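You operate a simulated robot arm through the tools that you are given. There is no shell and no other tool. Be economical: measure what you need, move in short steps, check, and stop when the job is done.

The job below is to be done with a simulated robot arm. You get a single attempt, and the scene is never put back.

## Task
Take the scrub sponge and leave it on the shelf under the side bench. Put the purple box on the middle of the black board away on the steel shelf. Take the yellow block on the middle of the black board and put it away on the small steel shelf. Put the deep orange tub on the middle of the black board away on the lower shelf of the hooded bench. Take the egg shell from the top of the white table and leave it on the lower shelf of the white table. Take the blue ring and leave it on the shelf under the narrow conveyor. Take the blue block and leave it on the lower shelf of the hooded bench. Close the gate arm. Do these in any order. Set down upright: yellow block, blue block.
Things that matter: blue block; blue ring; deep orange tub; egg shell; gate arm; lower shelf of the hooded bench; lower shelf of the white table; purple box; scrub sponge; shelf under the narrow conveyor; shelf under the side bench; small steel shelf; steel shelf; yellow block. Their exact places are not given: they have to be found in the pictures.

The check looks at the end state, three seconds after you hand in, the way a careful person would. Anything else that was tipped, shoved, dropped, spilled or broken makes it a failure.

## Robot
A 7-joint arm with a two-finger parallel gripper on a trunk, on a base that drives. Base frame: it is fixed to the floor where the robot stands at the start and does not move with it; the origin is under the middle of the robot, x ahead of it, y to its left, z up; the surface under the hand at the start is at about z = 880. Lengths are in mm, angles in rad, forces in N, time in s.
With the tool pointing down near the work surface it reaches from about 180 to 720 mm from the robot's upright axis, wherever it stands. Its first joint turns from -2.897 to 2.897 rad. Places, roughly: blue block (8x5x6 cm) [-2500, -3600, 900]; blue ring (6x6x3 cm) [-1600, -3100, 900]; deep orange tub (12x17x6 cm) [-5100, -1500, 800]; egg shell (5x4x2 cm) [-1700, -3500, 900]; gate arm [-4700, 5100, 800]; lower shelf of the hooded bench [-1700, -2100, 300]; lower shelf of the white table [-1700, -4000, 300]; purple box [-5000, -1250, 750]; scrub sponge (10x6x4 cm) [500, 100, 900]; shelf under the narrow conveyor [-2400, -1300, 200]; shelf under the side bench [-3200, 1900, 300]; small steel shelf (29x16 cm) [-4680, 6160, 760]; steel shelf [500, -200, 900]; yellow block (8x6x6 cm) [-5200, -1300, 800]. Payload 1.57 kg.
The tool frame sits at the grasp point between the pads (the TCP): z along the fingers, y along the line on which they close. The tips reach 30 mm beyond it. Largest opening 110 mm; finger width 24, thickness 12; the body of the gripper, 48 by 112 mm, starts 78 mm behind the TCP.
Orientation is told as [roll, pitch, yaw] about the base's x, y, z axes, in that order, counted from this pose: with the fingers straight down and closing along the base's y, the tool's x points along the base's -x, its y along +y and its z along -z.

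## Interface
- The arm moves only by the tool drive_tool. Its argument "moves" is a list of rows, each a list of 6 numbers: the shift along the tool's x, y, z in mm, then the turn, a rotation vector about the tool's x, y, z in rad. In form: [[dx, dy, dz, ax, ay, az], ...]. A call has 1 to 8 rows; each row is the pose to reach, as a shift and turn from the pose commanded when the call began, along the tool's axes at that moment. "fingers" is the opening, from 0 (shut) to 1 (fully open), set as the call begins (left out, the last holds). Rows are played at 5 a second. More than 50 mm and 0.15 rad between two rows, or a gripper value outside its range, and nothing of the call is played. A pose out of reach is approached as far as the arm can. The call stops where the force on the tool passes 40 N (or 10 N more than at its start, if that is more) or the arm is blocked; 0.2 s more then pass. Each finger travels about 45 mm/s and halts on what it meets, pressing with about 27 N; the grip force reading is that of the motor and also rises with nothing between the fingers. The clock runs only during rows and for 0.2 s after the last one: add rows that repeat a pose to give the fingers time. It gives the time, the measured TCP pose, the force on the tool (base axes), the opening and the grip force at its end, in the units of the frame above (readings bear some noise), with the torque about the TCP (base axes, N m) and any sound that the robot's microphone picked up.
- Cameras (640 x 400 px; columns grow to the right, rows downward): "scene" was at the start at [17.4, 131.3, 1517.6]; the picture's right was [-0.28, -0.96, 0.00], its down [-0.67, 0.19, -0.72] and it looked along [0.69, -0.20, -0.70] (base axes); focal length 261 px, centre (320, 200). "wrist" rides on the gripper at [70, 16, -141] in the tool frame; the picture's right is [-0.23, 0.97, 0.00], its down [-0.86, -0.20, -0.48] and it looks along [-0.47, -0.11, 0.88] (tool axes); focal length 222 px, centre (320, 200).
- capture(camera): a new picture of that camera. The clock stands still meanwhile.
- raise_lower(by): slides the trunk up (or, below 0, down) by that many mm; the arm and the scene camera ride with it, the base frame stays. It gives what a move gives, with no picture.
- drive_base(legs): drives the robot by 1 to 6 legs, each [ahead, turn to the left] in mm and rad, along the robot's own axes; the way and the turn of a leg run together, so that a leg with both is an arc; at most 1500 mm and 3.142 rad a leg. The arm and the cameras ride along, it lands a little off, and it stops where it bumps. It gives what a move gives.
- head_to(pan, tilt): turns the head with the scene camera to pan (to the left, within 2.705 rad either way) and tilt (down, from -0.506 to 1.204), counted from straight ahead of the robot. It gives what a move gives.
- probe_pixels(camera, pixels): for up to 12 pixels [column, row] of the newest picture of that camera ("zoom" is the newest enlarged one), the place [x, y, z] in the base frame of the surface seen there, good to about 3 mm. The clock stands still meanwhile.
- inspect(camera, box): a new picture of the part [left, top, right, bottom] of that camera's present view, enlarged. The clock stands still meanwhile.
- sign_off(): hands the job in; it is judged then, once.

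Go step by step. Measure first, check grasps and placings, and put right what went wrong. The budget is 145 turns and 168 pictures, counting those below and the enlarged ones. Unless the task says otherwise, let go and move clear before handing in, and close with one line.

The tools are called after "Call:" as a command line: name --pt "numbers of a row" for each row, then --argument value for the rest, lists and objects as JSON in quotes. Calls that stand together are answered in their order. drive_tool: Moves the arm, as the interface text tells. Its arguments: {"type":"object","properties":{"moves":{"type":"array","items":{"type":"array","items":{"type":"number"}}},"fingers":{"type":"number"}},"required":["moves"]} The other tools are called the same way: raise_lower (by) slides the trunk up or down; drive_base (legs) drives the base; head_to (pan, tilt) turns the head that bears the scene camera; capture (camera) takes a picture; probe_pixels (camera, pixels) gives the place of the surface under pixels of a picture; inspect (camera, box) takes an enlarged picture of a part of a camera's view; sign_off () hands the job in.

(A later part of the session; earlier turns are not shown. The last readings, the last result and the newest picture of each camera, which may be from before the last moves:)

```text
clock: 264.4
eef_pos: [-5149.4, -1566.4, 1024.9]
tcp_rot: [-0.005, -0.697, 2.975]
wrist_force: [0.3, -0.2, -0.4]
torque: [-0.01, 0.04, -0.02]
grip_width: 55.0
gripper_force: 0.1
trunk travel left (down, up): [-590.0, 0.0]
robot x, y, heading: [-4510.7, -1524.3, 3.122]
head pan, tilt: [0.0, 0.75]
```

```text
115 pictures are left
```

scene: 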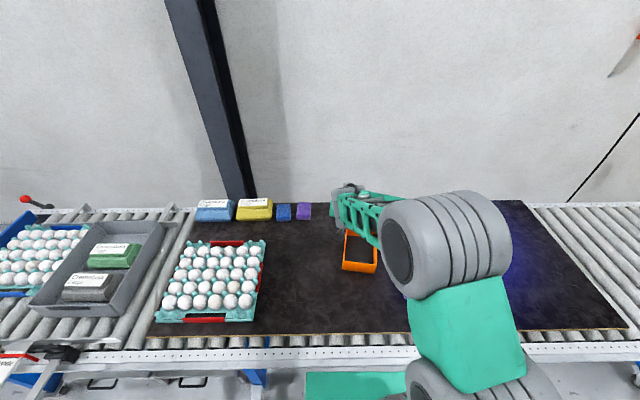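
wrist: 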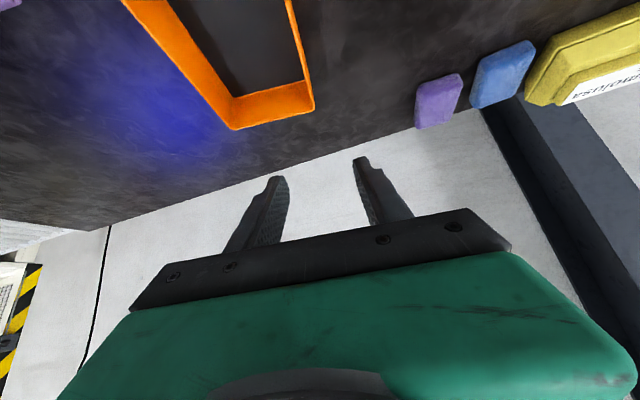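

The tilt is right, and the tub's target wall is at wrist pixels (290,0)–(312,105). I probe its rim for exact position.

Call:
probe_pixels --camera "wrist" --pixels '[[291, 10], [298, 45], [306, 80], [311, 105], [290, 30], [302, 40], [270, 95], [230, 125]]'

```text
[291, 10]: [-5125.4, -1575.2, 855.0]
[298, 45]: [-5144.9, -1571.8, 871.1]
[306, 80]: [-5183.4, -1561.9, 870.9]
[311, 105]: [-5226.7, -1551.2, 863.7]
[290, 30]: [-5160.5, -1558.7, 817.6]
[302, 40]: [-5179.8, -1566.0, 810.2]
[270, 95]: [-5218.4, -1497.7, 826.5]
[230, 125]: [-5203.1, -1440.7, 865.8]
```

Wall centre is about y = -1569 at x = -5148, rim z 871. I descend vertically to TCP z ≈ 860 and pinch.

Call:
drive_tool --pt "26.5 2 31.6 0 0 0" --pt "53 2 63.2 0 0 0" --pt "79.5 2 95 0 0 0" --pt "105 2 125.5 0 0 0"

Call:
capture --camera "wrist"

```text
clock: 265.4
eef_pos: [-5150.2, -1567.3, 860.9]
tcp_rot: [-0.004, -0.697, 2.973]
wrist_force: [-0.7, -0.1, 0.2]
torque: [0.01, 0.0, 0.02]
grip_width: 54.9
gripper_force: 0.0
trunk travel left (down, up): [-590.0, 0.0]
robot x, y, heading: [-4511.4, -1518.7, 3.12]
head pan, tilt: [0.0, 0.75]
```

```text
114 pictures are left
```

wrist: 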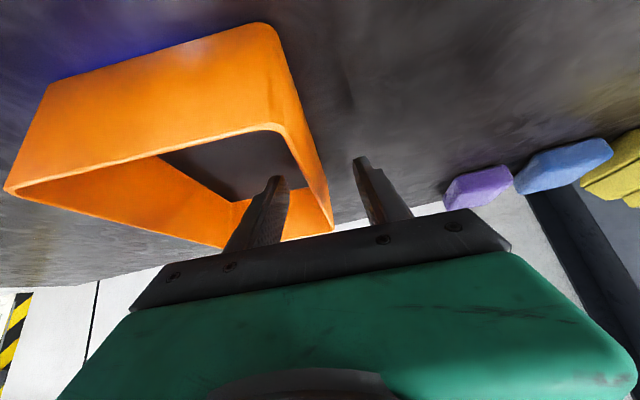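

The wall is between the pads. I close and lift.

Call:
drive_tool --pt "0 0 0 0 0 0" --pt "0 0 0 0 0 0" --pt "0 0 0 0 0 0" --pt "0 0 0 0 0 0" --pt "0 0 0 0 0 0" --fingers 0

Call:
drive_tool --pt "-13 0 -16 0 0 0" --pt "-40 0 -47 0 0 0" --pt "-66 0 -79 0 0 0" --pt "-93 0 -110 0 0 0" --pt "-106 0 -126 0 0 0"

Call:
capture --camera "wrist"

```text
clock: 266.6
eef_pos: [-5148.6, -1567.6, 860.2]
tcp_rot: [-0.008, -0.694, 2.974]
wrist_force: [0.3, 0.6, 1.1]
torque: [-0.04, 0.02, -0.01]
grip_width: 2.4
gripper_force: 24.1
trunk travel left (down, up): [-590.0, 0.0]
robot x, y, heading: [-4512.7, -1519.7, 3.121]
head pan, tilt: [0.0, 0.75]
```

```text
clock: 267.8
eef_pos: [-5149.3, -1568.3, 1026.2]
tcp_rot: [-0.006, -0.694, 2.975]
wrist_force: [0.5, 0.4, -0.6]
torque: [-0.09, 0.03, 0.01]
grip_width: 2.7
gripper_force: 24.2
trunk travel left (down, up): [-590.0, 0.0]
robot x, y, heading: [-4511.7, -1520.6, 3.122]
head pan, tilt: [0.0, 0.75]
```

```text
113 pictures are left
```

wrist: 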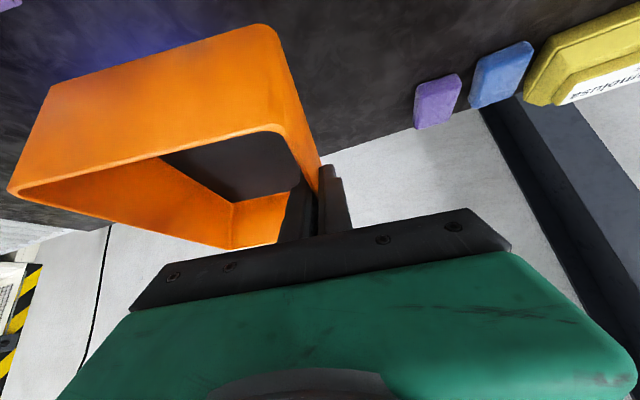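

The tub is securely pinched and level. I retract, back off, and drive round through the aisle toward the hooded bench's front.

Call:
drive_tool --pt "38 0 -32 0 0 0" --pt "76 0 -64 0 0 0" --pt "115 0 -96 0 0 0" --pt "153 0 -128 0 0 0"

Call:
drive_base --legs '[[-350, 0], [0, -2.219], [1392, 0], [0, -0.884], [1075, 0]]'

```text
refused: row 3 steps farther than a row can; nothing moved
```

```text
clock: 289.3
eef_pos: [-1672.9, -156.6, 1026.2]
tcp_rot: [-0.006, -0.696, -0.063]
wrist_force: [-0.1, 0.4, -0.4]
torque: [0.1, -0.04, 0.02]
grip_width: 2.5
gripper_force: 24.0
trunk travel left (down, up): [-590.0, 0.0]
robot x, y, heading: [-2301.7, -271.0, 0.084]
head pan, tilt: [0.0, 0.75]
```

I retract the arm with smaller steps, then continue to (-1000, -450) and south in front of the bench, and look at it.

Call:
drive_tool --pt "37 0 -31 0 0 0" --pt "74 0 -62 0 0 0" --pt "111 0 -93 0 0 0" --pt "148 0 -124 0 0 0"

Call:
drive_base --legs '[[0, -0.221], [1330, 0], [0, -1.43], [900, 0]]'

Call:
head_to --pan -0.9 --tilt 0.5

Call:
capture --camera "scene"

Call:
probe_pixels --camera "scene" --pixels '[[200, 230], [330, 240], [250, 320], [320, 200], [130, 250], [330, 330], [400, 250], [400, 200], [450, 200], [520, 250], [60, 250], [420, 320]]'

```text
clock: 290.3
eef_pos: [-1867.2, -146.1, 1028.6]
tcp_rot: [-0.006, -0.697, -0.063]
wrist_force: [0.1, -0.4, -1.3]
torque: [0.06, 0.01, -0.01]
grip_width: 2.5
gripper_force: 24.1
trunk travel left (down, up): [-590.0, 0.0]
robot x, y, heading: [-2300.5, -271.8, 0.079]
head pan, tilt: [0.0, 0.75]
```

```text
clock: 305.7
eef_pos: [-877.2, -1794.2, 1027.8]
tcp_rot: [-0.006, -0.695, -1.708]
wrist_force: [0.5, -0.2, -1.2]
torque: [0.0, -0.07, 0.02]
grip_width: 2.8
gripper_force: 24.4
trunk travel left (down, up): [-590.0, 0.0]
robot x, y, heading: [-971.0, -1351.3, -1.56]
head pan, tilt: [0.0, 0.75]
```

```text
clock: 306.9
eef_pos: [-877.5, -1793.6, 1027.3]
tcp_rot: [-0.006, -0.695, -1.706]
wrist_force: [-0.8, 0.8, -1.2]
torque: [0.0, -0.07, 0.01]
grip_width: 2.2
gripper_force: 23.8
trunk travel left (down, up): [-590.0, 0.0]
robot x, y, heading: [-972.3, -1348.2, -1.558]
head pan, tilt: [-0.901, 0.499]
```

```text
112 pictures are left
```

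scene: 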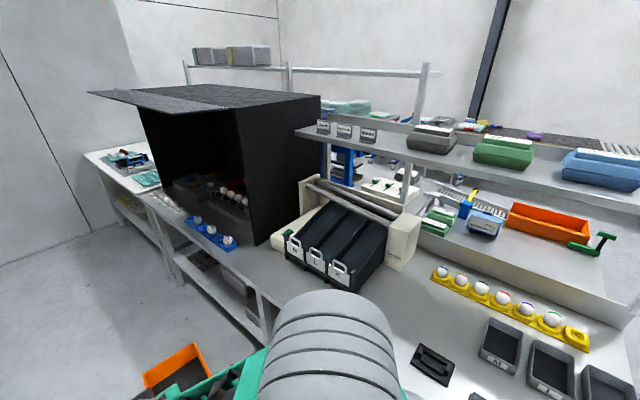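

```text
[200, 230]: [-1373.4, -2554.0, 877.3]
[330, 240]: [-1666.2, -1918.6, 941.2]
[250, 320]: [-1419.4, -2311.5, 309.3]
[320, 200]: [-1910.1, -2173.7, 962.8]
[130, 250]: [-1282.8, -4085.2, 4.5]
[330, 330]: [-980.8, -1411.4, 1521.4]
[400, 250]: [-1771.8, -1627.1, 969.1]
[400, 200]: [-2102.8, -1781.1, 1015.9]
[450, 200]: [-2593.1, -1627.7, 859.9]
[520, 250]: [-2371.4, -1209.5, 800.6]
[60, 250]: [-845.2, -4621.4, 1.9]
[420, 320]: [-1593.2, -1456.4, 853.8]
```

The hooded bench spans roughly y -1150…-3200 with its front near x ≈ -1390 and the shelf at z ≈ 309. I move to (-760, -2000), face it, lower the trunk partly and look under it.

Call:
drive_base --legs '[[0, 0.3], [700, 0], [0, -1.88]]'

Call:
raise_lower --by -400

Call:
head_to --pan 0.1 --tilt 0.6

Call:
capture --camera "scene"

Call:
probe_pixels --camera "scene" --pixels '[[200, 230], [330, 240], [250, 320], [320, 200], [130, 250], [330, 330], [400, 250], [400, 200], [450, 200], [520, 250], [60, 250], [420, 320]]'

```text
clock: 316.2
eef_pos: [-1207.8, -2075.6, 1027.4]
tcp_rot: [-0.007, -0.696, 2.964]
wrist_force: [0.4, 0.1, -0.5]
torque: [-0.07, 0.03, 0.01]
grip_width: 2.5
gripper_force: 23.7
trunk travel left (down, up): [-590.0, 0.0]
robot x, y, heading: [-762.7, -2000.9, 3.111]
head pan, tilt: [-0.901, 0.499]
```

```text
clock: 320.0
eef_pos: [-1207.4, -2075.6, 627.1]
tcp_rot: [-0.008, -0.696, 2.964]
wrist_force: [-0.3, 0.0, -0.2]
torque: [-0.08, -0.01, 0.0]
grip_width: 2.8
gripper_force: 24.5
trunk travel left (down, up): [-190.0, 400.0]
robot x, y, heading: [-757.5, -2001.7, 3.111]
head pan, tilt: [-0.901, 0.499]
```

```text
clock: 321.3
eef_pos: [-1209.3, -2074.4, 625.8]
tcp_rot: [-0.006, -0.697, 2.964]
wrist_force: [-0.2, -0.6, -1.1]
torque: [-0.05, -0.01, -0.03]
grip_width: 2.5
gripper_force: 23.9
trunk travel left (down, up): [-190.0, 400.0]
robot x, y, heading: [-762.4, -2001.3, 3.108]
head pan, tilt: [0.099, 0.6]
```

```text
111 pictures are left
```

scene: 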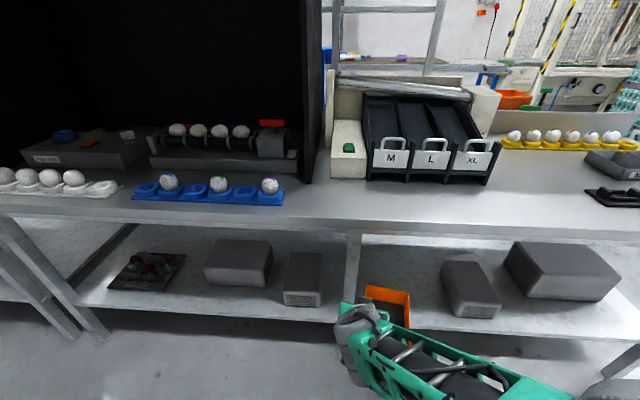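

```text
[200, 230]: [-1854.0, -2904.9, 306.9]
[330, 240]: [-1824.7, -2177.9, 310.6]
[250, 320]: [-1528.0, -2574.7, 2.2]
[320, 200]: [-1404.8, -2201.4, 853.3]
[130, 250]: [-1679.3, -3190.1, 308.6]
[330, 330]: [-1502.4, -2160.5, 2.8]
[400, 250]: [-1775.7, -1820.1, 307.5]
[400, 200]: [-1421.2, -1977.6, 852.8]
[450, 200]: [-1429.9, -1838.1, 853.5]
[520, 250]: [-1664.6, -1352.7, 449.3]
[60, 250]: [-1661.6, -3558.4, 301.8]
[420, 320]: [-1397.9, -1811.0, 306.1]
```

The shelf (z ≈ 308) is free between the middle leg (352,265) and the dark box (445,285). I probe these limits.

Call:
inspect --camera "scene" --box '[320, 220, 512, 340]'

Call:
probe_pixels --camera "zoom" --pixels '[[100, 180], [122, 120], [410, 250], [475, 315], [420, 160], [300, 340], [360, 345], [150, 190], [330, 200], [300, 60], [500, 60], [250, 130]]'

```text
3.33 times, centred on (416, 280) of scene
```

zoom: 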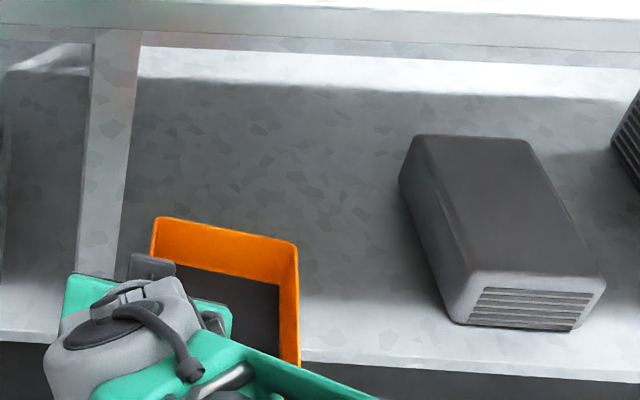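

```text
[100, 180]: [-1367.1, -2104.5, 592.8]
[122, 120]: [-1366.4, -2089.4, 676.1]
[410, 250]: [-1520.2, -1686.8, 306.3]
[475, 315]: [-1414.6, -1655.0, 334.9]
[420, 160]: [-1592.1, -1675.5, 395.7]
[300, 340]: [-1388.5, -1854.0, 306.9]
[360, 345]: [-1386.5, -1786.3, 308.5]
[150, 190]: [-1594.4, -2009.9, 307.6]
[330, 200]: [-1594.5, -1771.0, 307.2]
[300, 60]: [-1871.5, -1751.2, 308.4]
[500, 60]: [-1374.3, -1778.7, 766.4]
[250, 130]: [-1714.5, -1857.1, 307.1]
```

Free shelf area: y -2070…-1690, front edge x ≈ -1375, z 307. I square the tub, shift it to y ≈ -1950, lower, and drive in 150.

Call:
drive_tool --pt "-6 -41 5 -0.038 0 -0.045" --pt "-12 -82 10 -0.076 0 -0.09" --pt "-17 -123 14 -0.114 0 -0.136"

Call:
raise_lower --by -190

Call:
drive_base --legs '[[150, 0]]'

Call:
capture --camera "scene"

```text
clock: 322.1
eef_pos: [-1208.0, -1950.1, 627.9]
tcp_rot: [-0.004, -0.697, -3.143]
wrist_force: [-0.4, -0.4, -1.7]
torque: [-0.05, 0.0, 0.02]
grip_width: 2.7
gripper_force: 23.8
trunk travel left (down, up): [-190.0, 400.0]
robot x, y, heading: [-762.4, -2004.0, 3.105]
head pan, tilt: [0.099, 0.6]
```

```text
clock: 324.2
eef_pos: [-1207.4, -1949.7, 438.6]
tcp_rot: [-0.008, -0.694, 3.143]
wrist_force: [-0.2, 0.3, -0.4]
torque: [-0.07, 0.0, -0.03]
grip_width: 2.6
gripper_force: 24.1
trunk travel left (down, up): [0.0, 590.0]
robot x, y, heading: [-762.2, -2003.4, 3.112]
head pan, tilt: [0.099, 0.6]
```

```text
clock: 325.6
eef_pos: [-1357.3, -1947.0, 437.6]
tcp_rot: [-0.006, -0.696, -3.141]
wrist_force: [0.1, 0.3, -1.2]
torque: [-0.1, 0.01, -0.03]
grip_width: 2.6
gripper_force: 23.4
trunk travel left (down, up): [0.0, 590.0]
robot x, y, heading: [-909.4, -2001.0, 3.113]
head pan, tilt: [0.099, 0.6]
```

```text
109 pictures are left
```

scene: 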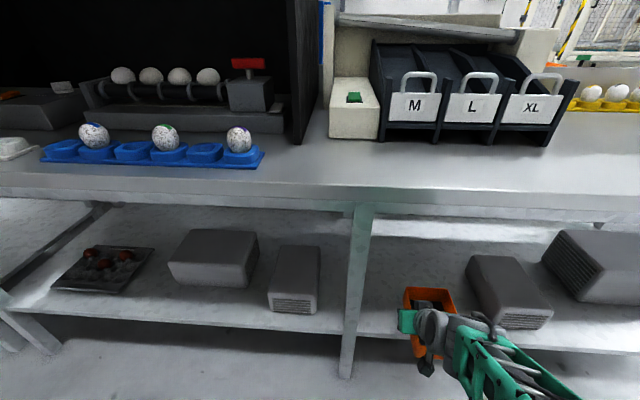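

Clear path. I move 135 forward over the shelf, then lower to just above contact.

Call:
drive_tool --pt "-34.5 0 29 0 0 0" --pt "-69 0 58 0 0 0" --pt "-103.5 0 86.7 0 0 0" --pt "-78 0 117 0 0 0" --pt "-56 0 143 0 0 0"

Call:
capture --camera "wrist"

Call:
inspect --camera "scene" --box '[340, 220, 532, 340]'

```text
clock: 326.8
eef_pos: [-1491.5, -1944.6, 365.5]
tcp_rot: [-0.008, -0.695, -3.14]
wrist_force: [0.4, 0.2, -1.3]
torque: [-0.02, -0.06, 0.01]
grip_width: 2.8
gripper_force: 24.1
trunk travel left (down, up): [0.0, 590.0]
robot x, y, heading: [-909.2, -1996.7, 3.114]
head pan, tilt: [0.099, 0.6]
```

```text
108 pictures are left
```

wrist: 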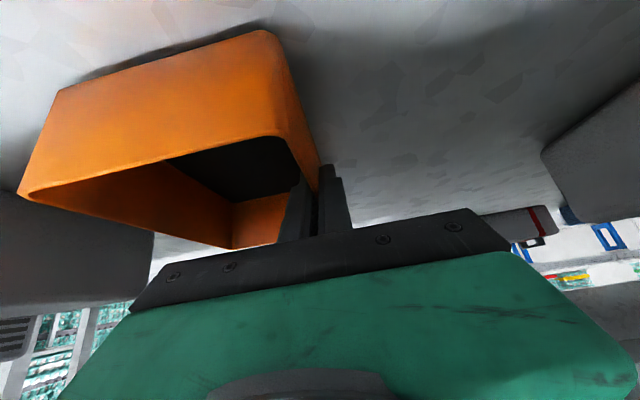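

```text
3.33 times, centred on (436, 280) of scene
```

zoom: 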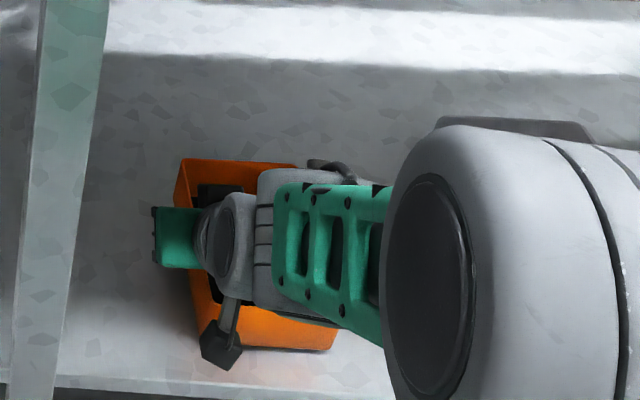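

Close to the shelf. I lower in small steps to contact.

Call:
drive_tool --pt "2.6 0 3.1 0 0 0" --pt "4.5 0 5.4 0 0 0" --pt "5.8 0 6.9 0 0 0" --pt "7 0 8.4 0 0 0"

```text
clock: 327.8
eef_pos: [-1493.1, -1944.9, 355.7]
tcp_rot: [-0.007, -0.699, -3.14]
wrist_force: [2.2, -2.0, 13.6]
torque: [-0.11, -0.66, 0.0]
grip_width: 2.3
gripper_force: 24.2
trunk travel left (down, up): [0.0, 590.0]
robot x, y, heading: [-910.1, -1997.5, 3.118]
head pan, tilt: [0.099, 0.6]
```

Contact at 14 N. I open, lift straight up out of the tub, and withdraw.

Call:
drive_tool --pt "0 0 0 0 0 0" --pt "0 0 0 0 0 0" --pt "0 0 0 0 0 0" --pt "-19 0 -23 0 0 0" --pt "-38.5 0 -46 0 0 0" --pt "-2 0 -77 0 0 0" --pt "35 0 -108 0 0 0" --pt "72 0 -139 0 0 0" --fingers 0.4

Call:
drive_base --legs '[[-250, 0]]'

Call:
capture --camera "scene"

```text
clock: 329.6
eef_pos: [-1345.5, -1944.9, 414.6]
tcp_rot: [-0.007, -0.695, -3.139]
wrist_force: [-0.3, -0.7, 0.3]
torque: [-0.02, 0.03, 0.01]
grip_width: 43.9
gripper_force: 0.1
trunk travel left (down, up): [0.0, 590.0]
robot x, y, heading: [-913.8, -1996.4, 3.114]
head pan, tilt: [0.099, 0.6]
```

```text
clock: 331.4
eef_pos: [-1097.3, -1952.0, 412.8]
tcp_rot: [-0.005, -0.695, 3.142]
wrist_force: [-0.7, 0.6, -0.8]
torque: [0.0, -0.01, -0.04]
grip_width: 43.9
gripper_force: 0.1
trunk travel left (down, up): [0.0, 590.0]
robot x, y, heading: [-662.8, -2006.6, 3.115]
head pan, tilt: [0.099, 0.6]
```

```text
106 pictures are left
```

scene: 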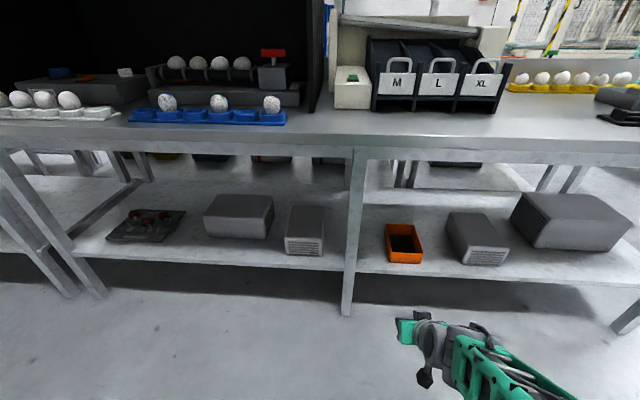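

The tub sits level on the shelf (405,242). Next I raise, straighten the tool, and move south to look at the white table's top.

Call:
raise_lower --by 400

Call:
raise_lower --by 190

Call:
drive_tool --pt "0 0 0 0 0.14 0" --pt "0 0 0 0 0.28 0" --pt "0 0 0 0 0.42 0" --pt "0 0 0 0 0.56 0" --pt "0 0 0 0 0.695 0" --fingers 1

Call:
drive_base --legs '[[0, 1.597], [1450, 0], [0, -1.57]]'

Call:
head_to --pan 0.1 --tilt 0.5

Call:
capture --camera "scene"

Call:
probe_pixels --camera "scene" --pixels '[[200, 230], [330, 240], [250, 320], [320, 200], [130, 250], [330, 330], [400, 250], [400, 200], [450, 200], [520, 250], [60, 250], [420, 320]]'

```text
clock: 335.2
eef_pos: [-1097.0, -1951.5, 812.8]
tcp_rot: [-0.007, -0.696, 3.141]
wrist_force: [0.2, 0.0, -0.3]
torque: [0.01, 0.0, 0.04]
grip_width: 44.3
gripper_force: 0.0
trunk travel left (down, up): [-400.0, 190.0]
robot x, y, heading: [-662.5, -2003.0, 3.116]
head pan, tilt: [0.099, 0.6]
```

```text
clock: 337.3
eef_pos: [-1097.5, -1952.6, 1002.2]
tcp_rot: [-0.008, -0.693, 3.142]
wrist_force: [0.0, 0.3, -1.4]
torque: [-0.01, -0.02, 0.01]
grip_width: 43.9
gripper_force: 0.1
trunk travel left (down, up): [-590.0, 0.0]
robot x, y, heading: [-660.8, -2002.5, 3.112]
head pan, tilt: [0.099, 0.6]
```

```text
clock: 338.5
eef_pos: [-1097.9, -1951.7, 1004.4]
tcp_rot: [-0.006, 0.002, 3.136]
wrist_force: [0.1, -0.3, -0.9]
torque: [-0.02, 0.0, 0.04]
grip_width: 110.0
gripper_force: 0.1
trunk travel left (down, up): [-590.0, 0.0]
robot x, y, heading: [-661.7, -2002.4, 3.114]
head pan, tilt: [0.099, 0.6]
```

```text
clock: 353.4
eef_pos: [-1112.1, -3398.3, 1003.7]
tcp_rot: [-0.004, 0.0, 3.128]
wrist_force: [0.8, -0.1, 0.0]
torque: [-0.02, 0.03, 0.0]
grip_width: 109.8
gripper_force: 0.1
trunk travel left (down, up): [-590.0, 0.0]
robot x, y, heading: [-674.3, -3456.1, 3.104]
head pan, tilt: [0.099, 0.6]
```

```text
clock: 354.1
eef_pos: [-1112.0, -3399.0, 1003.6]
tcp_rot: [-0.005, 0.0, 3.129]
wrist_force: [-0.2, 0.0, 1.1]
torque: [0.02, -0.03, -0.02]
grip_width: 110.4
gripper_force: 0.2
trunk travel left (down, up): [-590.0, 0.0]
robot x, y, heading: [-678.9, -3456.8, 3.098]
head pan, tilt: [0.099, 0.499]
```

```text
105 pictures are left
```

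scene: 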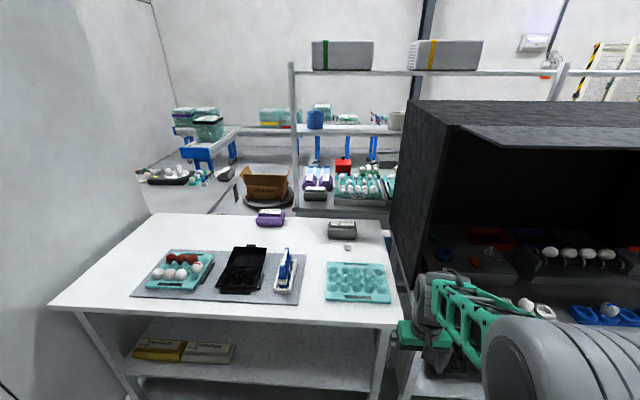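

```text
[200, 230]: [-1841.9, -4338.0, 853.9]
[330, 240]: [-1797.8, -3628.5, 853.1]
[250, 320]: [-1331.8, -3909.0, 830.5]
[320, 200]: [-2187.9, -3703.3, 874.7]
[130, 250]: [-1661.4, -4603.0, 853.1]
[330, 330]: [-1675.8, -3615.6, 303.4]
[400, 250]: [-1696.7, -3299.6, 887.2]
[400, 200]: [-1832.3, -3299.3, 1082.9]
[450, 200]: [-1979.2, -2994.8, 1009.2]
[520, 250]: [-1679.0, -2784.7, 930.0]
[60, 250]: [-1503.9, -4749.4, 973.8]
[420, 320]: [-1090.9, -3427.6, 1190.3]
```

The white table top shows a small white item near (347,247), likely the shell. I zoom in there and at the hood interior for the ring.

Call:
inspect --camera "scene" --box '[280, 190, 440, 290]'

Call:
inspect --camera "scene" --box '[400, 200, 640, 350]'

Call:
inspect --camera "scene" --box '[240, 90, 400, 190]'

```text
4.00 times, centred on (360, 240) of scene
```

zoom: 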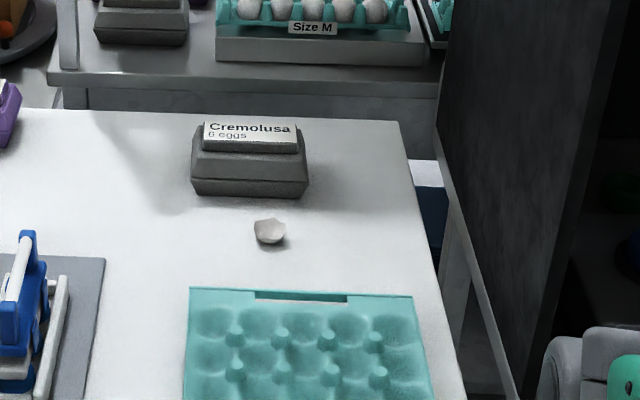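

```text
2.67 times, centred on (520, 275) of scene
```

zoom: 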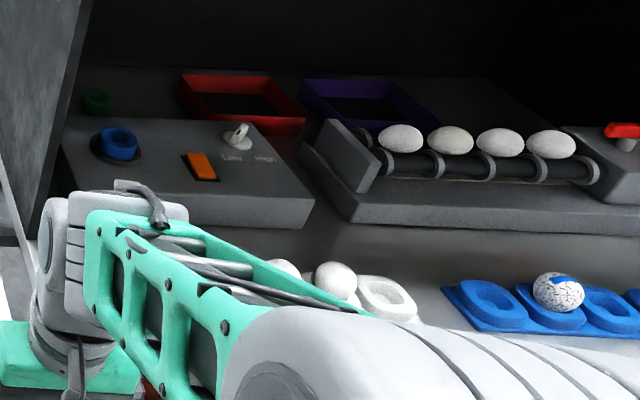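

```text
4.00 times, centred on (320, 140) of scene
```

zoom: 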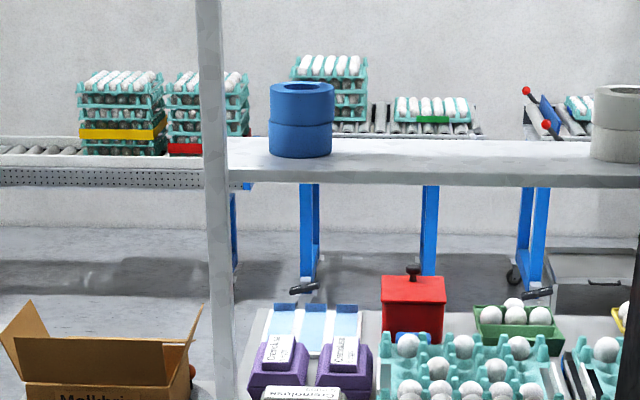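

The shell is at scene (347,247) and the ring is likely the blue one on the panel inside the hood. I probe the shell.

Call:
inspect --camera "scene" --box '[328, 230, 376, 260]'

Call:
probe_pixels --camera "zoom" --pixels '[[205, 225], [250, 210], [290, 215], [330, 230], [255, 270], [300, 265], [265, 240], [250, 300], [200, 150], [150, 100], [340, 320]]'

```text
13.33 times, centred on (352, 245) of scene
```

zoom: 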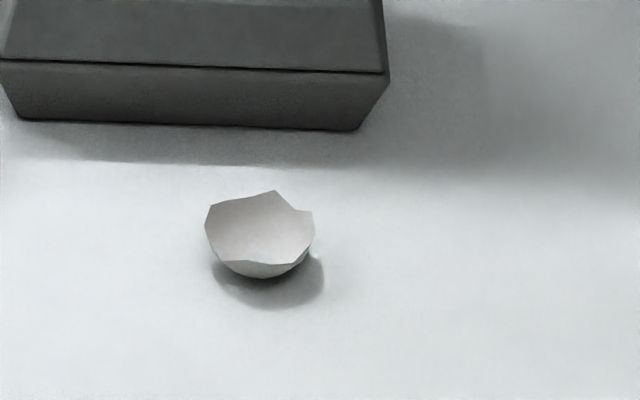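

```text
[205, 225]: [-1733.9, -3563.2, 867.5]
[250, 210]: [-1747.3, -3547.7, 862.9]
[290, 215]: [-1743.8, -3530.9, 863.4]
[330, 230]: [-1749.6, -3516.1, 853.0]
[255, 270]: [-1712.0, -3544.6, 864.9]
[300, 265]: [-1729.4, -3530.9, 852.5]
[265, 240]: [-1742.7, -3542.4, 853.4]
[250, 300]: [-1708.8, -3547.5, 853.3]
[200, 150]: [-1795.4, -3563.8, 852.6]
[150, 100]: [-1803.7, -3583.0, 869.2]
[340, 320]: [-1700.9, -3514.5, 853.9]
```

The shell is a cup about 43 mm across, centred near (-1732, -3543), rim z ≈ 868. I drive closer, move above it and tilt 0.5 rad.

Call:
drive_base --legs '[[365, 0]]'

Call:
drive_tool --pt "-41 24 0 0 0 0" --pt "-82 48 0 0 0 0" --pt "-123 72 0 0 0 0" --pt "-164 96 0 0 0 0" --pt "-205 120 0 0 0 0" --pt "-240 140 0 0 0 0" --fingers 0.8

Call:
drive_tool --pt "0 0 0 0 -0.14 0" --pt "0 0 0 0 -0.28 0" --pt "0 0 0 0 -0.42 0" --pt "0 0 0 0 -0.5 0"

Call:
capture --camera "wrist"

```text
clock: 356.4
eef_pos: [-1473.6, -3386.6, 1003.2]
tcp_rot: [-0.006, 0.0, 3.129]
wrist_force: [-0.4, -0.6, -0.4]
torque: [-0.02, 0.0, -0.03]
grip_width: 110.1
gripper_force: 0.1
trunk travel left (down, up): [-590.0, 0.0]
robot x, y, heading: [-1039.3, -3442.2, 3.109]
head pan, tilt: [0.099, 0.499]
```

```text
clock: 357.8
eef_pos: [-1715.2, -3521.8, 1001.7]
tcp_rot: [-0.004, 0.0, 3.129]
wrist_force: [0.1, 0.3, -0.4]
torque: [0.04, 0.0, -0.02]
grip_width: 88.0
gripper_force: 0.0
trunk travel left (down, up): [-590.0, 0.0]
robot x, y, heading: [-1040.5, -3438.7, 3.108]
head pan, tilt: [0.099, 0.499]
```

```text
clock: 358.8
eef_pos: [-1714.7, -3522.0, 1003.9]
tcp_rot: [-0.004, -0.502, 3.134]
wrist_force: [0.0, -0.7, 0.3]
torque: [-0.01, 0.01, -0.02]
grip_width: 88.1
gripper_force: 0.1
trunk travel left (down, up): [-590.0, 0.0]
robot x, y, heading: [-1040.8, -3441.3, 3.106]
head pan, tilt: [0.099, 0.499]
```

```text
100 pictures are left
```

wrist: 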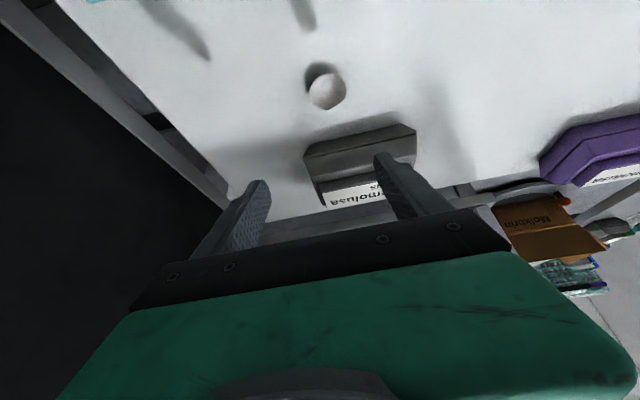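

The shell is at wrist (327,91). I probe its outline.

Call:
probe_pixels --camera "wrist" --pixels '[[311, 92], [343, 88], [326, 75], [330, 107], [327, 90], [318, 80], [338, 98], [310, 155], [412, 130]]'

Call:
inspect --camera "wrist" --box '[280, 60, 376, 120]'

```text
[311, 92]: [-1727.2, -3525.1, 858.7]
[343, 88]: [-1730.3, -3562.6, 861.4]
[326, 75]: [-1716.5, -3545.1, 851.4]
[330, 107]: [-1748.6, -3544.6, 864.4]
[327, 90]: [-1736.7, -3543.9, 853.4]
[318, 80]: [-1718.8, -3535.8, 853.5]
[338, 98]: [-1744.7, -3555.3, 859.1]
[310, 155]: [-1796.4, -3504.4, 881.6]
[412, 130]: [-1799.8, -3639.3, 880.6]
```

```text
6.67 times, centred on (328, 90) of wrist
```

zoom: 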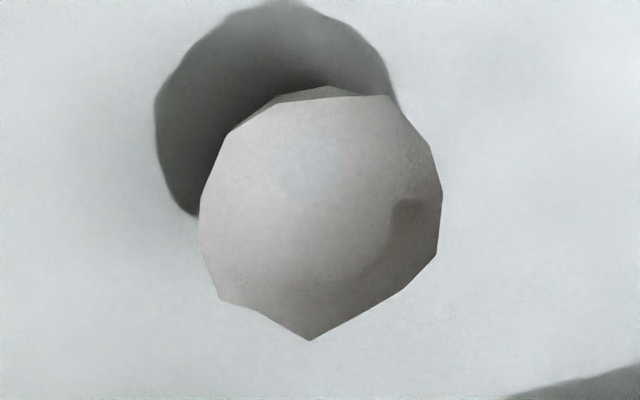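

Shell centre (-1732, -3543), diameter about 40. I descend with the fingers at 66 mm.

Call:
drive_tool --pt "13 21 30 0 0 0" --pt "32 21.5 68 0 0 0" --pt "49 21.5 103 0 0 0" --fingers 0.6

Call:
capture --camera "wrist"

```text
clock: 359.6
eef_pos: [-1722.1, -3543.5, 889.6]
tcp_rot: [-0.006, -0.502, 3.133]
wrist_force: [0.2, -0.2, -0.4]
torque: [-0.01, -0.02, 0.01]
grip_width: 66.0
gripper_force: 0.0
trunk travel left (down, up): [-590.0, 0.0]
robot x, y, heading: [-1043.2, -3441.0, 3.111]
head pan, tilt: [0.099, 0.499]
```

```text
98 pictures are left
```

wrist: 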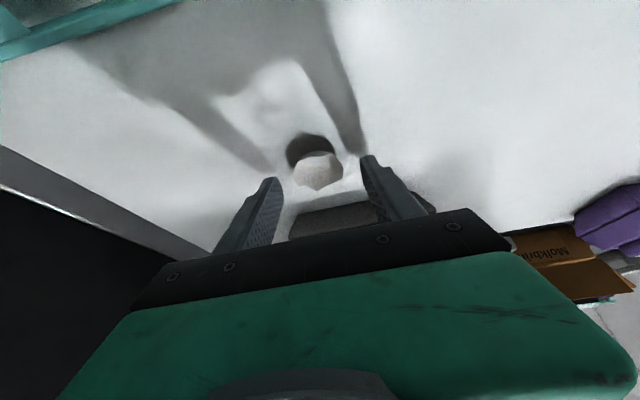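

The shell lies between the fingertips. I close gently in steps.

Call:
drive_tool --pt "0 0 1.5 0 0 0" --pt "0 0 1.5 0 0 0" --pt "0 0 1.5 0 0 0" --fingers 0.38

Call:
drive_tool --pt "0 0 0 0 0 0" --pt "0 0 0 0 0 0" --fingers 0.35

Call:
drive_tool --pt "0 0 0 0 0 0" --pt "0 0 0 0 0 0" --fingers 0.33

Call:
capture --camera "wrist"

```text
clock: 360.4
eef_pos: [-1722.1, -3543.8, 887.1]
tcp_rot: [-0.005, -0.498, 3.133]
wrist_force: [0.1, 0.1, 0.1]
torque: [0.0, 0.02, 0.01]
grip_width: 41.7
gripper_force: 0.0
trunk travel left (down, up): [-590.0, 0.0]
robot x, y, heading: [-1038.9, -3440.0, 3.102]
head pan, tilt: [0.099, 0.499]
```

```text
clock: 361.0
eef_pos: [-1721.9, -3542.5, 887.1]
tcp_rot: [-0.005, -0.499, 3.132]
wrist_force: [0.5, 0.1, 0.1]
torque: [-0.01, 0.0, 0.02]
grip_width: 39.5
gripper_force: 5.5
trunk travel left (down, up): [-590.0, 0.0]
robot x, y, heading: [-1041.3, -3439.2, 3.104]
head pan, tilt: [0.099, 0.499]
```

```text
clock: 361.6
eef_pos: [-1722.9, -3543.7, 887.6]
tcp_rot: [-0.006, -0.498, 3.134]
wrist_force: [0.2, 0.4, -0.2]
torque: [0.01, 0.0, 0.0]
grip_width: 38.7
gripper_force: 8.2
trunk travel left (down, up): [-590.0, 0.0]
robot x, y, heading: [-1034.9, -3441.4, 3.107]
head pan, tilt: [0.099, 0.499]
```

```text
97 pictures are left
```

wrist: 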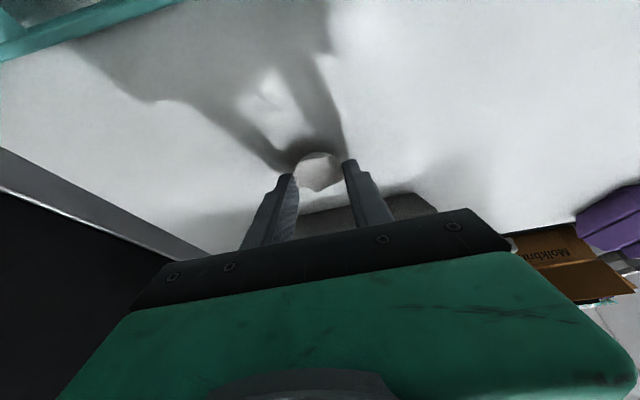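

Gripped gently (8 N). I lift slowly and check.

Call:
drive_tool --pt "-5 0 -9 0 0 0" --pt "-14 0 -26 0 0 0" --pt "-24 0 -44 0 0 0" --pt "-38 0 -70 0 0 0" --pt "-54 0 -100 0 0 0"

Call:
capture --camera "wrist"

```text
clock: 362.8
eef_pos: [-1721.7, -3543.9, 1002.1]
tcp_rot: [-0.006, -0.498, 3.133]
wrist_force: [0.5, 0.4, 0.1]
torque: [0.02, 0.03, 0.0]
grip_width: 38.9
gripper_force: 8.0
trunk travel left (down, up): [-590.0, 0.0]
robot x, y, heading: [-1042.1, -3438.4, 3.108]
head pan, tilt: [0.099, 0.499]
```

```text
96 pictures are left
```

wrist: 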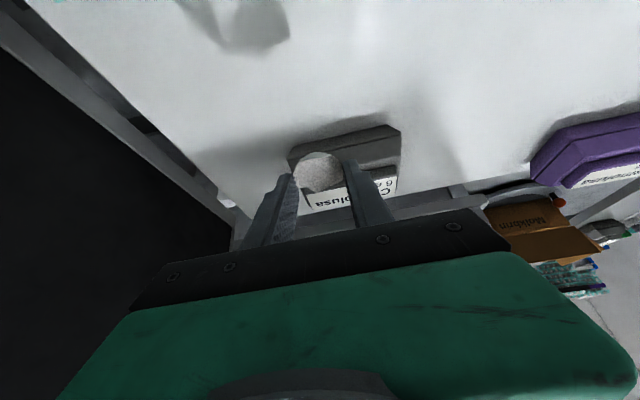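

The shell is held. I retract, back the base away 400, lower the trunk and look at the lower shelf.

Call:
drive_tool --pt "37 0 -20 0 0 0" --pt "74 0 -40 0 0 0" --pt "111 0 -60 0 0 0" --pt "148 0 -80 0 0 0" --pt "185 0 -101 0 0 0" --pt "219 0 -119 0 0 0"

Call:
drive_base --legs '[[-400, 0]]'

Call:
raise_lower --by -400

Call:
raise_lower --by -190

Call:
head_to --pan 0.2 --tilt 0.6

Call:
capture --camera "scene"

Call:
probe_pixels --camera "scene" --pixels '[[200, 230], [330, 240], [250, 300], [320, 200], [130, 250], [330, 280], [400, 250], [400, 200], [370, 260], [360, 300], [280, 270], [300, 250]]'

```text
clock: 364.2
eef_pos: [-1471.7, -3545.8, 1001.8]
tcp_rot: [-0.005, -0.501, 3.134]
wrist_force: [-0.2, -0.1, -0.7]
torque: [-0.01, 0.06, 0.0]
grip_width: 37.3
gripper_force: 16.9
trunk travel left (down, up): [-590.0, 0.0]
robot x, y, heading: [-1041.2, -3440.9, 3.106]
head pan, tilt: [0.099, 0.499]
```

```text
clock: 366.7
eef_pos: [-1071.1, -3562.2, 1001.3]
tcp_rot: [-0.005, -0.5, 3.134]
wrist_force: [0.0, -0.1, 0.3]
torque: [0.02, -0.01, -0.04]
grip_width: 38.6
gripper_force: 5.9
trunk travel left (down, up): [-590.0, 0.0]
robot x, y, heading: [-635.8, -3454.5, 3.103]
head pan, tilt: [0.099, 0.499]
```

```text
clock: 370.6
eef_pos: [-1071.0, -3562.4, 602.2]
tcp_rot: [-0.007, -0.499, 3.132]
wrist_force: [-0.1, -0.2, 0.8]
torque: [-0.01, 0.01, -0.01]
grip_width: 37.4
gripper_force: 16.7
trunk travel left (down, up): [-190.0, 400.0]
robot x, y, heading: [-639.3, -3454.9, 3.102]
head pan, tilt: [0.099, 0.499]
```

```text
clock: 372.6
eef_pos: [-1071.8, -3561.4, 411.8]
tcp_rot: [-0.005, -0.5, 3.135]
wrist_force: [0.2, -0.3, 0.2]
torque: [0.01, -0.03, 0.02]
grip_width: 38.6
gripper_force: 3.1
trunk travel left (down, up): [0.0, 590.0]
robot x, y, heading: [-634.5, -3456.5, 3.105]
head pan, tilt: [0.099, 0.499]
```

```text
clock: 373.3
eef_pos: [-1071.7, -3562.6, 411.4]
tcp_rot: [-0.005, -0.5, 3.132]
wrist_force: [0.3, 1.7, -0.5]
torque: [0.04, 0.02, 0.04]
grip_width: 33.1
gripper_force: 27.1
trunk travel left (down, up): [0.0, 590.0]
robot x, y, heading: [-637.8, -3455.7, 3.104]
head pan, tilt: [0.201, 0.6]
```

```text
95 pictures are left
```

scene: 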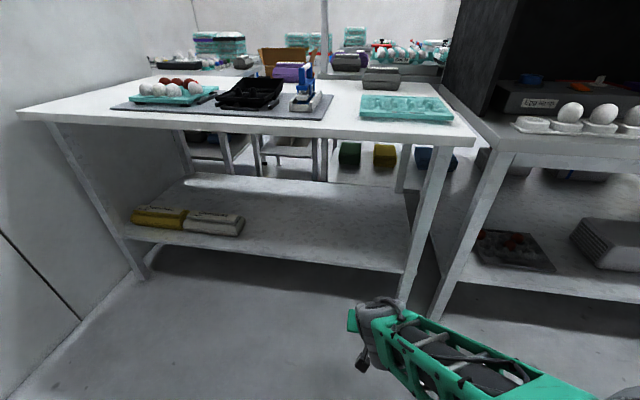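

```text
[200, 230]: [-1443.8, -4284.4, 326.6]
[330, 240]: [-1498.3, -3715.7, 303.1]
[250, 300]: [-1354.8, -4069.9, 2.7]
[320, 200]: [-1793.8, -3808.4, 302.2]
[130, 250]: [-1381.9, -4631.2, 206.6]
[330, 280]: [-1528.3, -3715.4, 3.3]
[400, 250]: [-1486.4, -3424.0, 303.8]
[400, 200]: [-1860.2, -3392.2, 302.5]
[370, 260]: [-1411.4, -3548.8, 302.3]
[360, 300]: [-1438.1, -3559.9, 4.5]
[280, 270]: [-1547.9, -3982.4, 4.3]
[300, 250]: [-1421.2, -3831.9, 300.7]
```

The grip reading jumped (33 mm, 27 N), so I check the shell with the wrist camera.

Call:
capture --camera "wrist"

Call:
inspect --camera "wrist" --box '[240, 100, 432, 220]'

```text
94 pictures are left
```

wrist: 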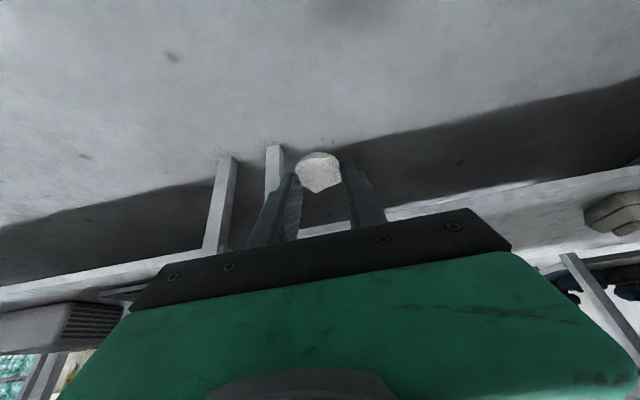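

```text
3.33 times, centred on (336, 160) of wrist
```

zoom: 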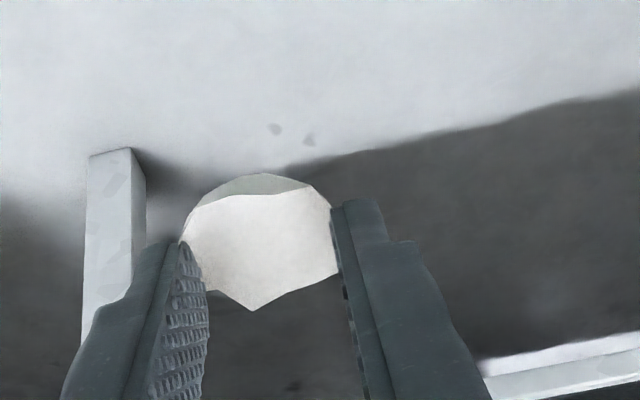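

The shell is still held at the tips. I move gently: base 200 ahead, then the arm forward over the shelf.

Call:
drive_base --legs '[[200, 0]]'

Call:
drive_tool --pt "-22 0 12 0 0 0" --pt "-44 0 24 0 0 0" --pt "-66 0 36 0 0 0" --pt "-88 0 48 0 0 0" --pt "-110 0 60 0 0 0" --pt "-132 0 72 0 0 0" --pt "-154 0 84 0 0 0" --pt "-166 0 91 0 0 0"

Call:
capture --camera "wrist"

Call:
capture --camera "scene"

```text
clock: 374.9
eef_pos: [-1269.3, -3556.0, 411.9]
tcp_rot: [-0.006, -0.5, 3.134]
wrist_force: [0.0, -1.0, -0.4]
torque: [-0.02, 0.03, 0.04]
grip_width: 37.9
gripper_force: 13.4
trunk travel left (down, up): [0.0, 590.0]
robot x, y, heading: [-837.2, -3446.7, 3.105]
head pan, tilt: [0.201, 0.6]
```

```text
clock: 376.7
eef_pos: [-1458.5, -3553.3, 410.4]
tcp_rot: [-0.006, -0.499, 3.135]
wrist_force: [0.2, 0.0, -0.4]
torque: [0.02, 0.01, 0.0]
grip_width: 37.5
gripper_force: 18.1
trunk travel left (down, up): [0.0, 590.0]
robot x, y, heading: [-838.0, -3446.4, 3.109]
head pan, tilt: [0.201, 0.6]
```

```text
92 pictures are left
```

wrist: 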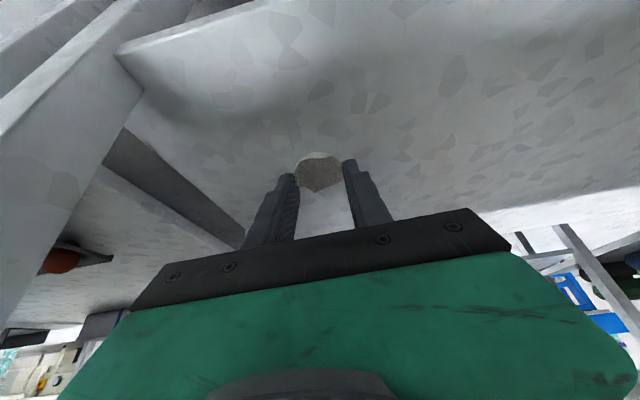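

```text
91 pictures are left
```

scene: 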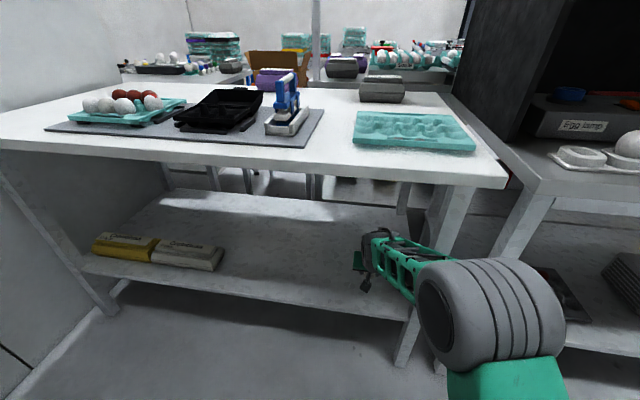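

Over the shelf. I lower, then creep the last millimetres.

Call:
drive_tool --pt "11 0 20 0 0 0" --pt "22 0 40 0 0 0" --pt "30 0 55 0 0 0" --pt "32.6 0 59.7 0 0 0" --pt "33.5 0 61.5 0 0 0"

Call:
inspect --camera "wrist" --box '[240, 100, 432, 220]'

```text
clock: 377.9
eef_pos: [-1458.8, -3552.8, 341.2]
tcp_rot: [-0.005, -0.498, 3.134]
wrist_force: [-1.2, -0.3, 0.0]
torque: [0.02, 0.01, 0.0]
grip_width: 38.7
gripper_force: 5.6
trunk travel left (down, up): [0.0, 590.0]
robot x, y, heading: [-835.9, -3449.8, 3.109]
head pan, tilt: [0.201, 0.6]
```

```text
3.33 times, centred on (336, 160) of wrist
```

zoom: 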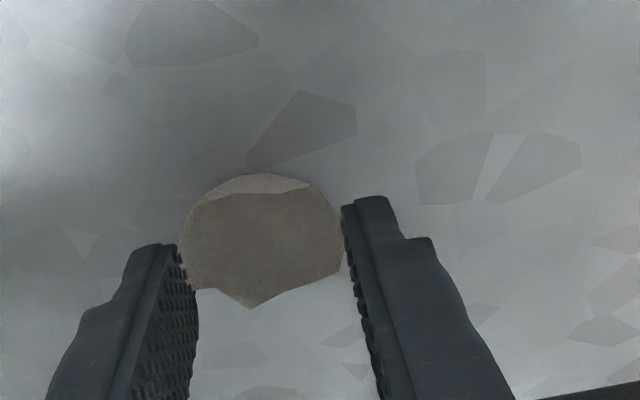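

I creep down the remaining 3–4 mm, then open gently.

Call:
drive_tool --pt "0.5 0 0.9 0 0 0" --pt "1 0 1.8 0 0 0" --pt "1.5 0 2.6 0 0 0" --pt "1.9 0 3.5 0 0 0"

Call:
drive_tool --pt "0 0 0 0 0 0" --pt "0 0 0 0 0 0" --fingers 0.6

Call:
inspect --camera "wrist" --box '[240, 100, 432, 220]'

```text
clock: 378.9
eef_pos: [-1460.4, -3553.0, 337.3]
tcp_rot: [-0.006, -0.502, 3.135]
wrist_force: [0.2, 0.2, 2.1]
torque: [0.01, -0.02, -0.02]
grip_width: 38.2
gripper_force: 5.9
trunk travel left (down, up): [0.0, 590.0]
robot x, y, heading: [-834.9, -3451.7, 3.105]
head pan, tilt: [0.201, 0.6]
```

```text
clock: 379.5
eef_pos: [-1459.3, -3553.1, 336.5]
tcp_rot: [-0.006, -0.501, 3.136]
wrist_force: [0.2, -0.7, -0.1]
torque: [-0.01, 0.01, -0.01]
grip_width: 66.1
gripper_force: 0.1
trunk travel left (down, up): [0.0, 590.0]
robot x, y, heading: [-834.8, -3446.1, 3.106]
head pan, tilt: [0.201, 0.6]
```

```text
3.33 times, centred on (336, 160) of wrist
```

zoom: 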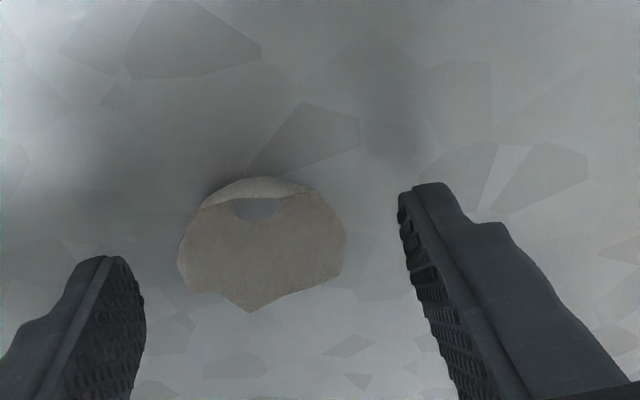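

The shell rests upright and intact on the shelf. I retreat along the tool axis, back off and raise, then look into the hood for the ring.

Call:
drive_tool --pt "0 0 -20 0 0 0" --pt "0 0 -60 0 0 0" --pt "0 0 -105 0 0 0" --pt "40 0 -130 0 0 0" --pt "80 0 -155 0 0 0"

Call:
drive_base --legs '[[-300, 0]]'

Call:
raise_lower --by 300

Call:
head_to --pan -0.35 --tilt 0.45

Call:
capture --camera "scene"

Call:
inspect --camera "scene" --box '[200, 60, 440, 210]'

```text
clock: 380.7
eef_pos: [-1316.5, -3554.2, 433.5]
tcp_rot: [-0.003, -0.5, 3.135]
wrist_force: [-0.5, -0.5, -0.6]
torque: [-0.04, 0.0, -0.01]
grip_width: 66.0
gripper_force: 0.0
trunk travel left (down, up): [0.0, 590.0]
robot x, y, heading: [-835.4, -3448.5, 3.106]
head pan, tilt: [0.201, 0.6]
```

```text
clock: 382.7
eef_pos: [-1020.1, -3565.8, 433.9]
tcp_rot: [-0.006, -0.498, 3.135]
wrist_force: [0.5, -0.8, -0.3]
torque: [0.04, 0.01, 0.02]
grip_width: 65.8
gripper_force: 0.1
trunk travel left (down, up): [0.0, 590.0]
robot x, y, heading: [-540.2, -3463.6, 3.105]
head pan, tilt: [0.201, 0.6]
```

```text
clock: 385.7
eef_pos: [-1020.0, -3566.2, 733.8]
tcp_rot: [-0.006, -0.499, 3.134]
wrist_force: [0.0, 0.0, 0.0]
torque: [-0.02, 0.0, 0.02]
grip_width: 66.2
gripper_force: 0.1
trunk travel left (down, up): [-300.0, 290.0]
robot x, y, heading: [-537.2, -3459.4, 3.107]
head pan, tilt: [0.201, 0.6]
```

```text
clock: 386.7
eef_pos: [-1019.4, -3566.0, 733.4]
tcp_rot: [-0.005, -0.5, 3.135]
wrist_force: [-0.7, -0.1, -0.5]
torque: [0.03, -0.01, 0.0]
grip_width: 66.1
gripper_force: 0.1
trunk travel left (down, up): [-300.0, 290.0]
robot x, y, heading: [-543.5, -3456.7, 3.109]
head pan, tilt: [-0.351, 0.45]
```

```text
88 pictures are left
```

scene: 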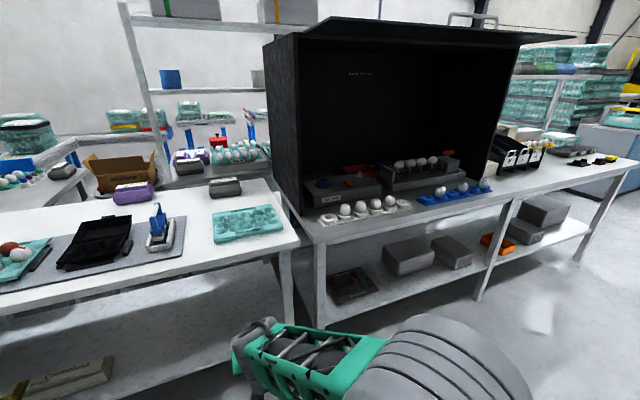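

```text
2.67 times, centred on (320, 135) of scene
```

zoom: 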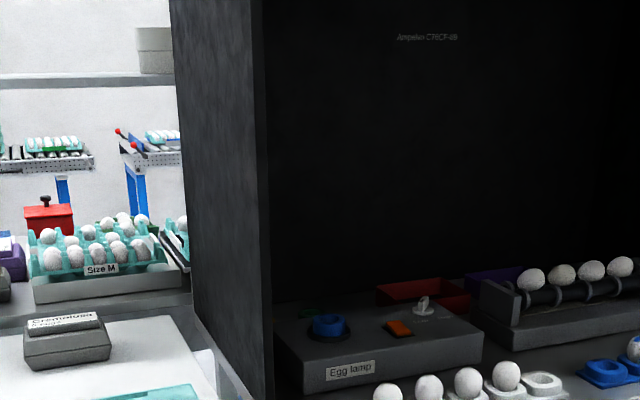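

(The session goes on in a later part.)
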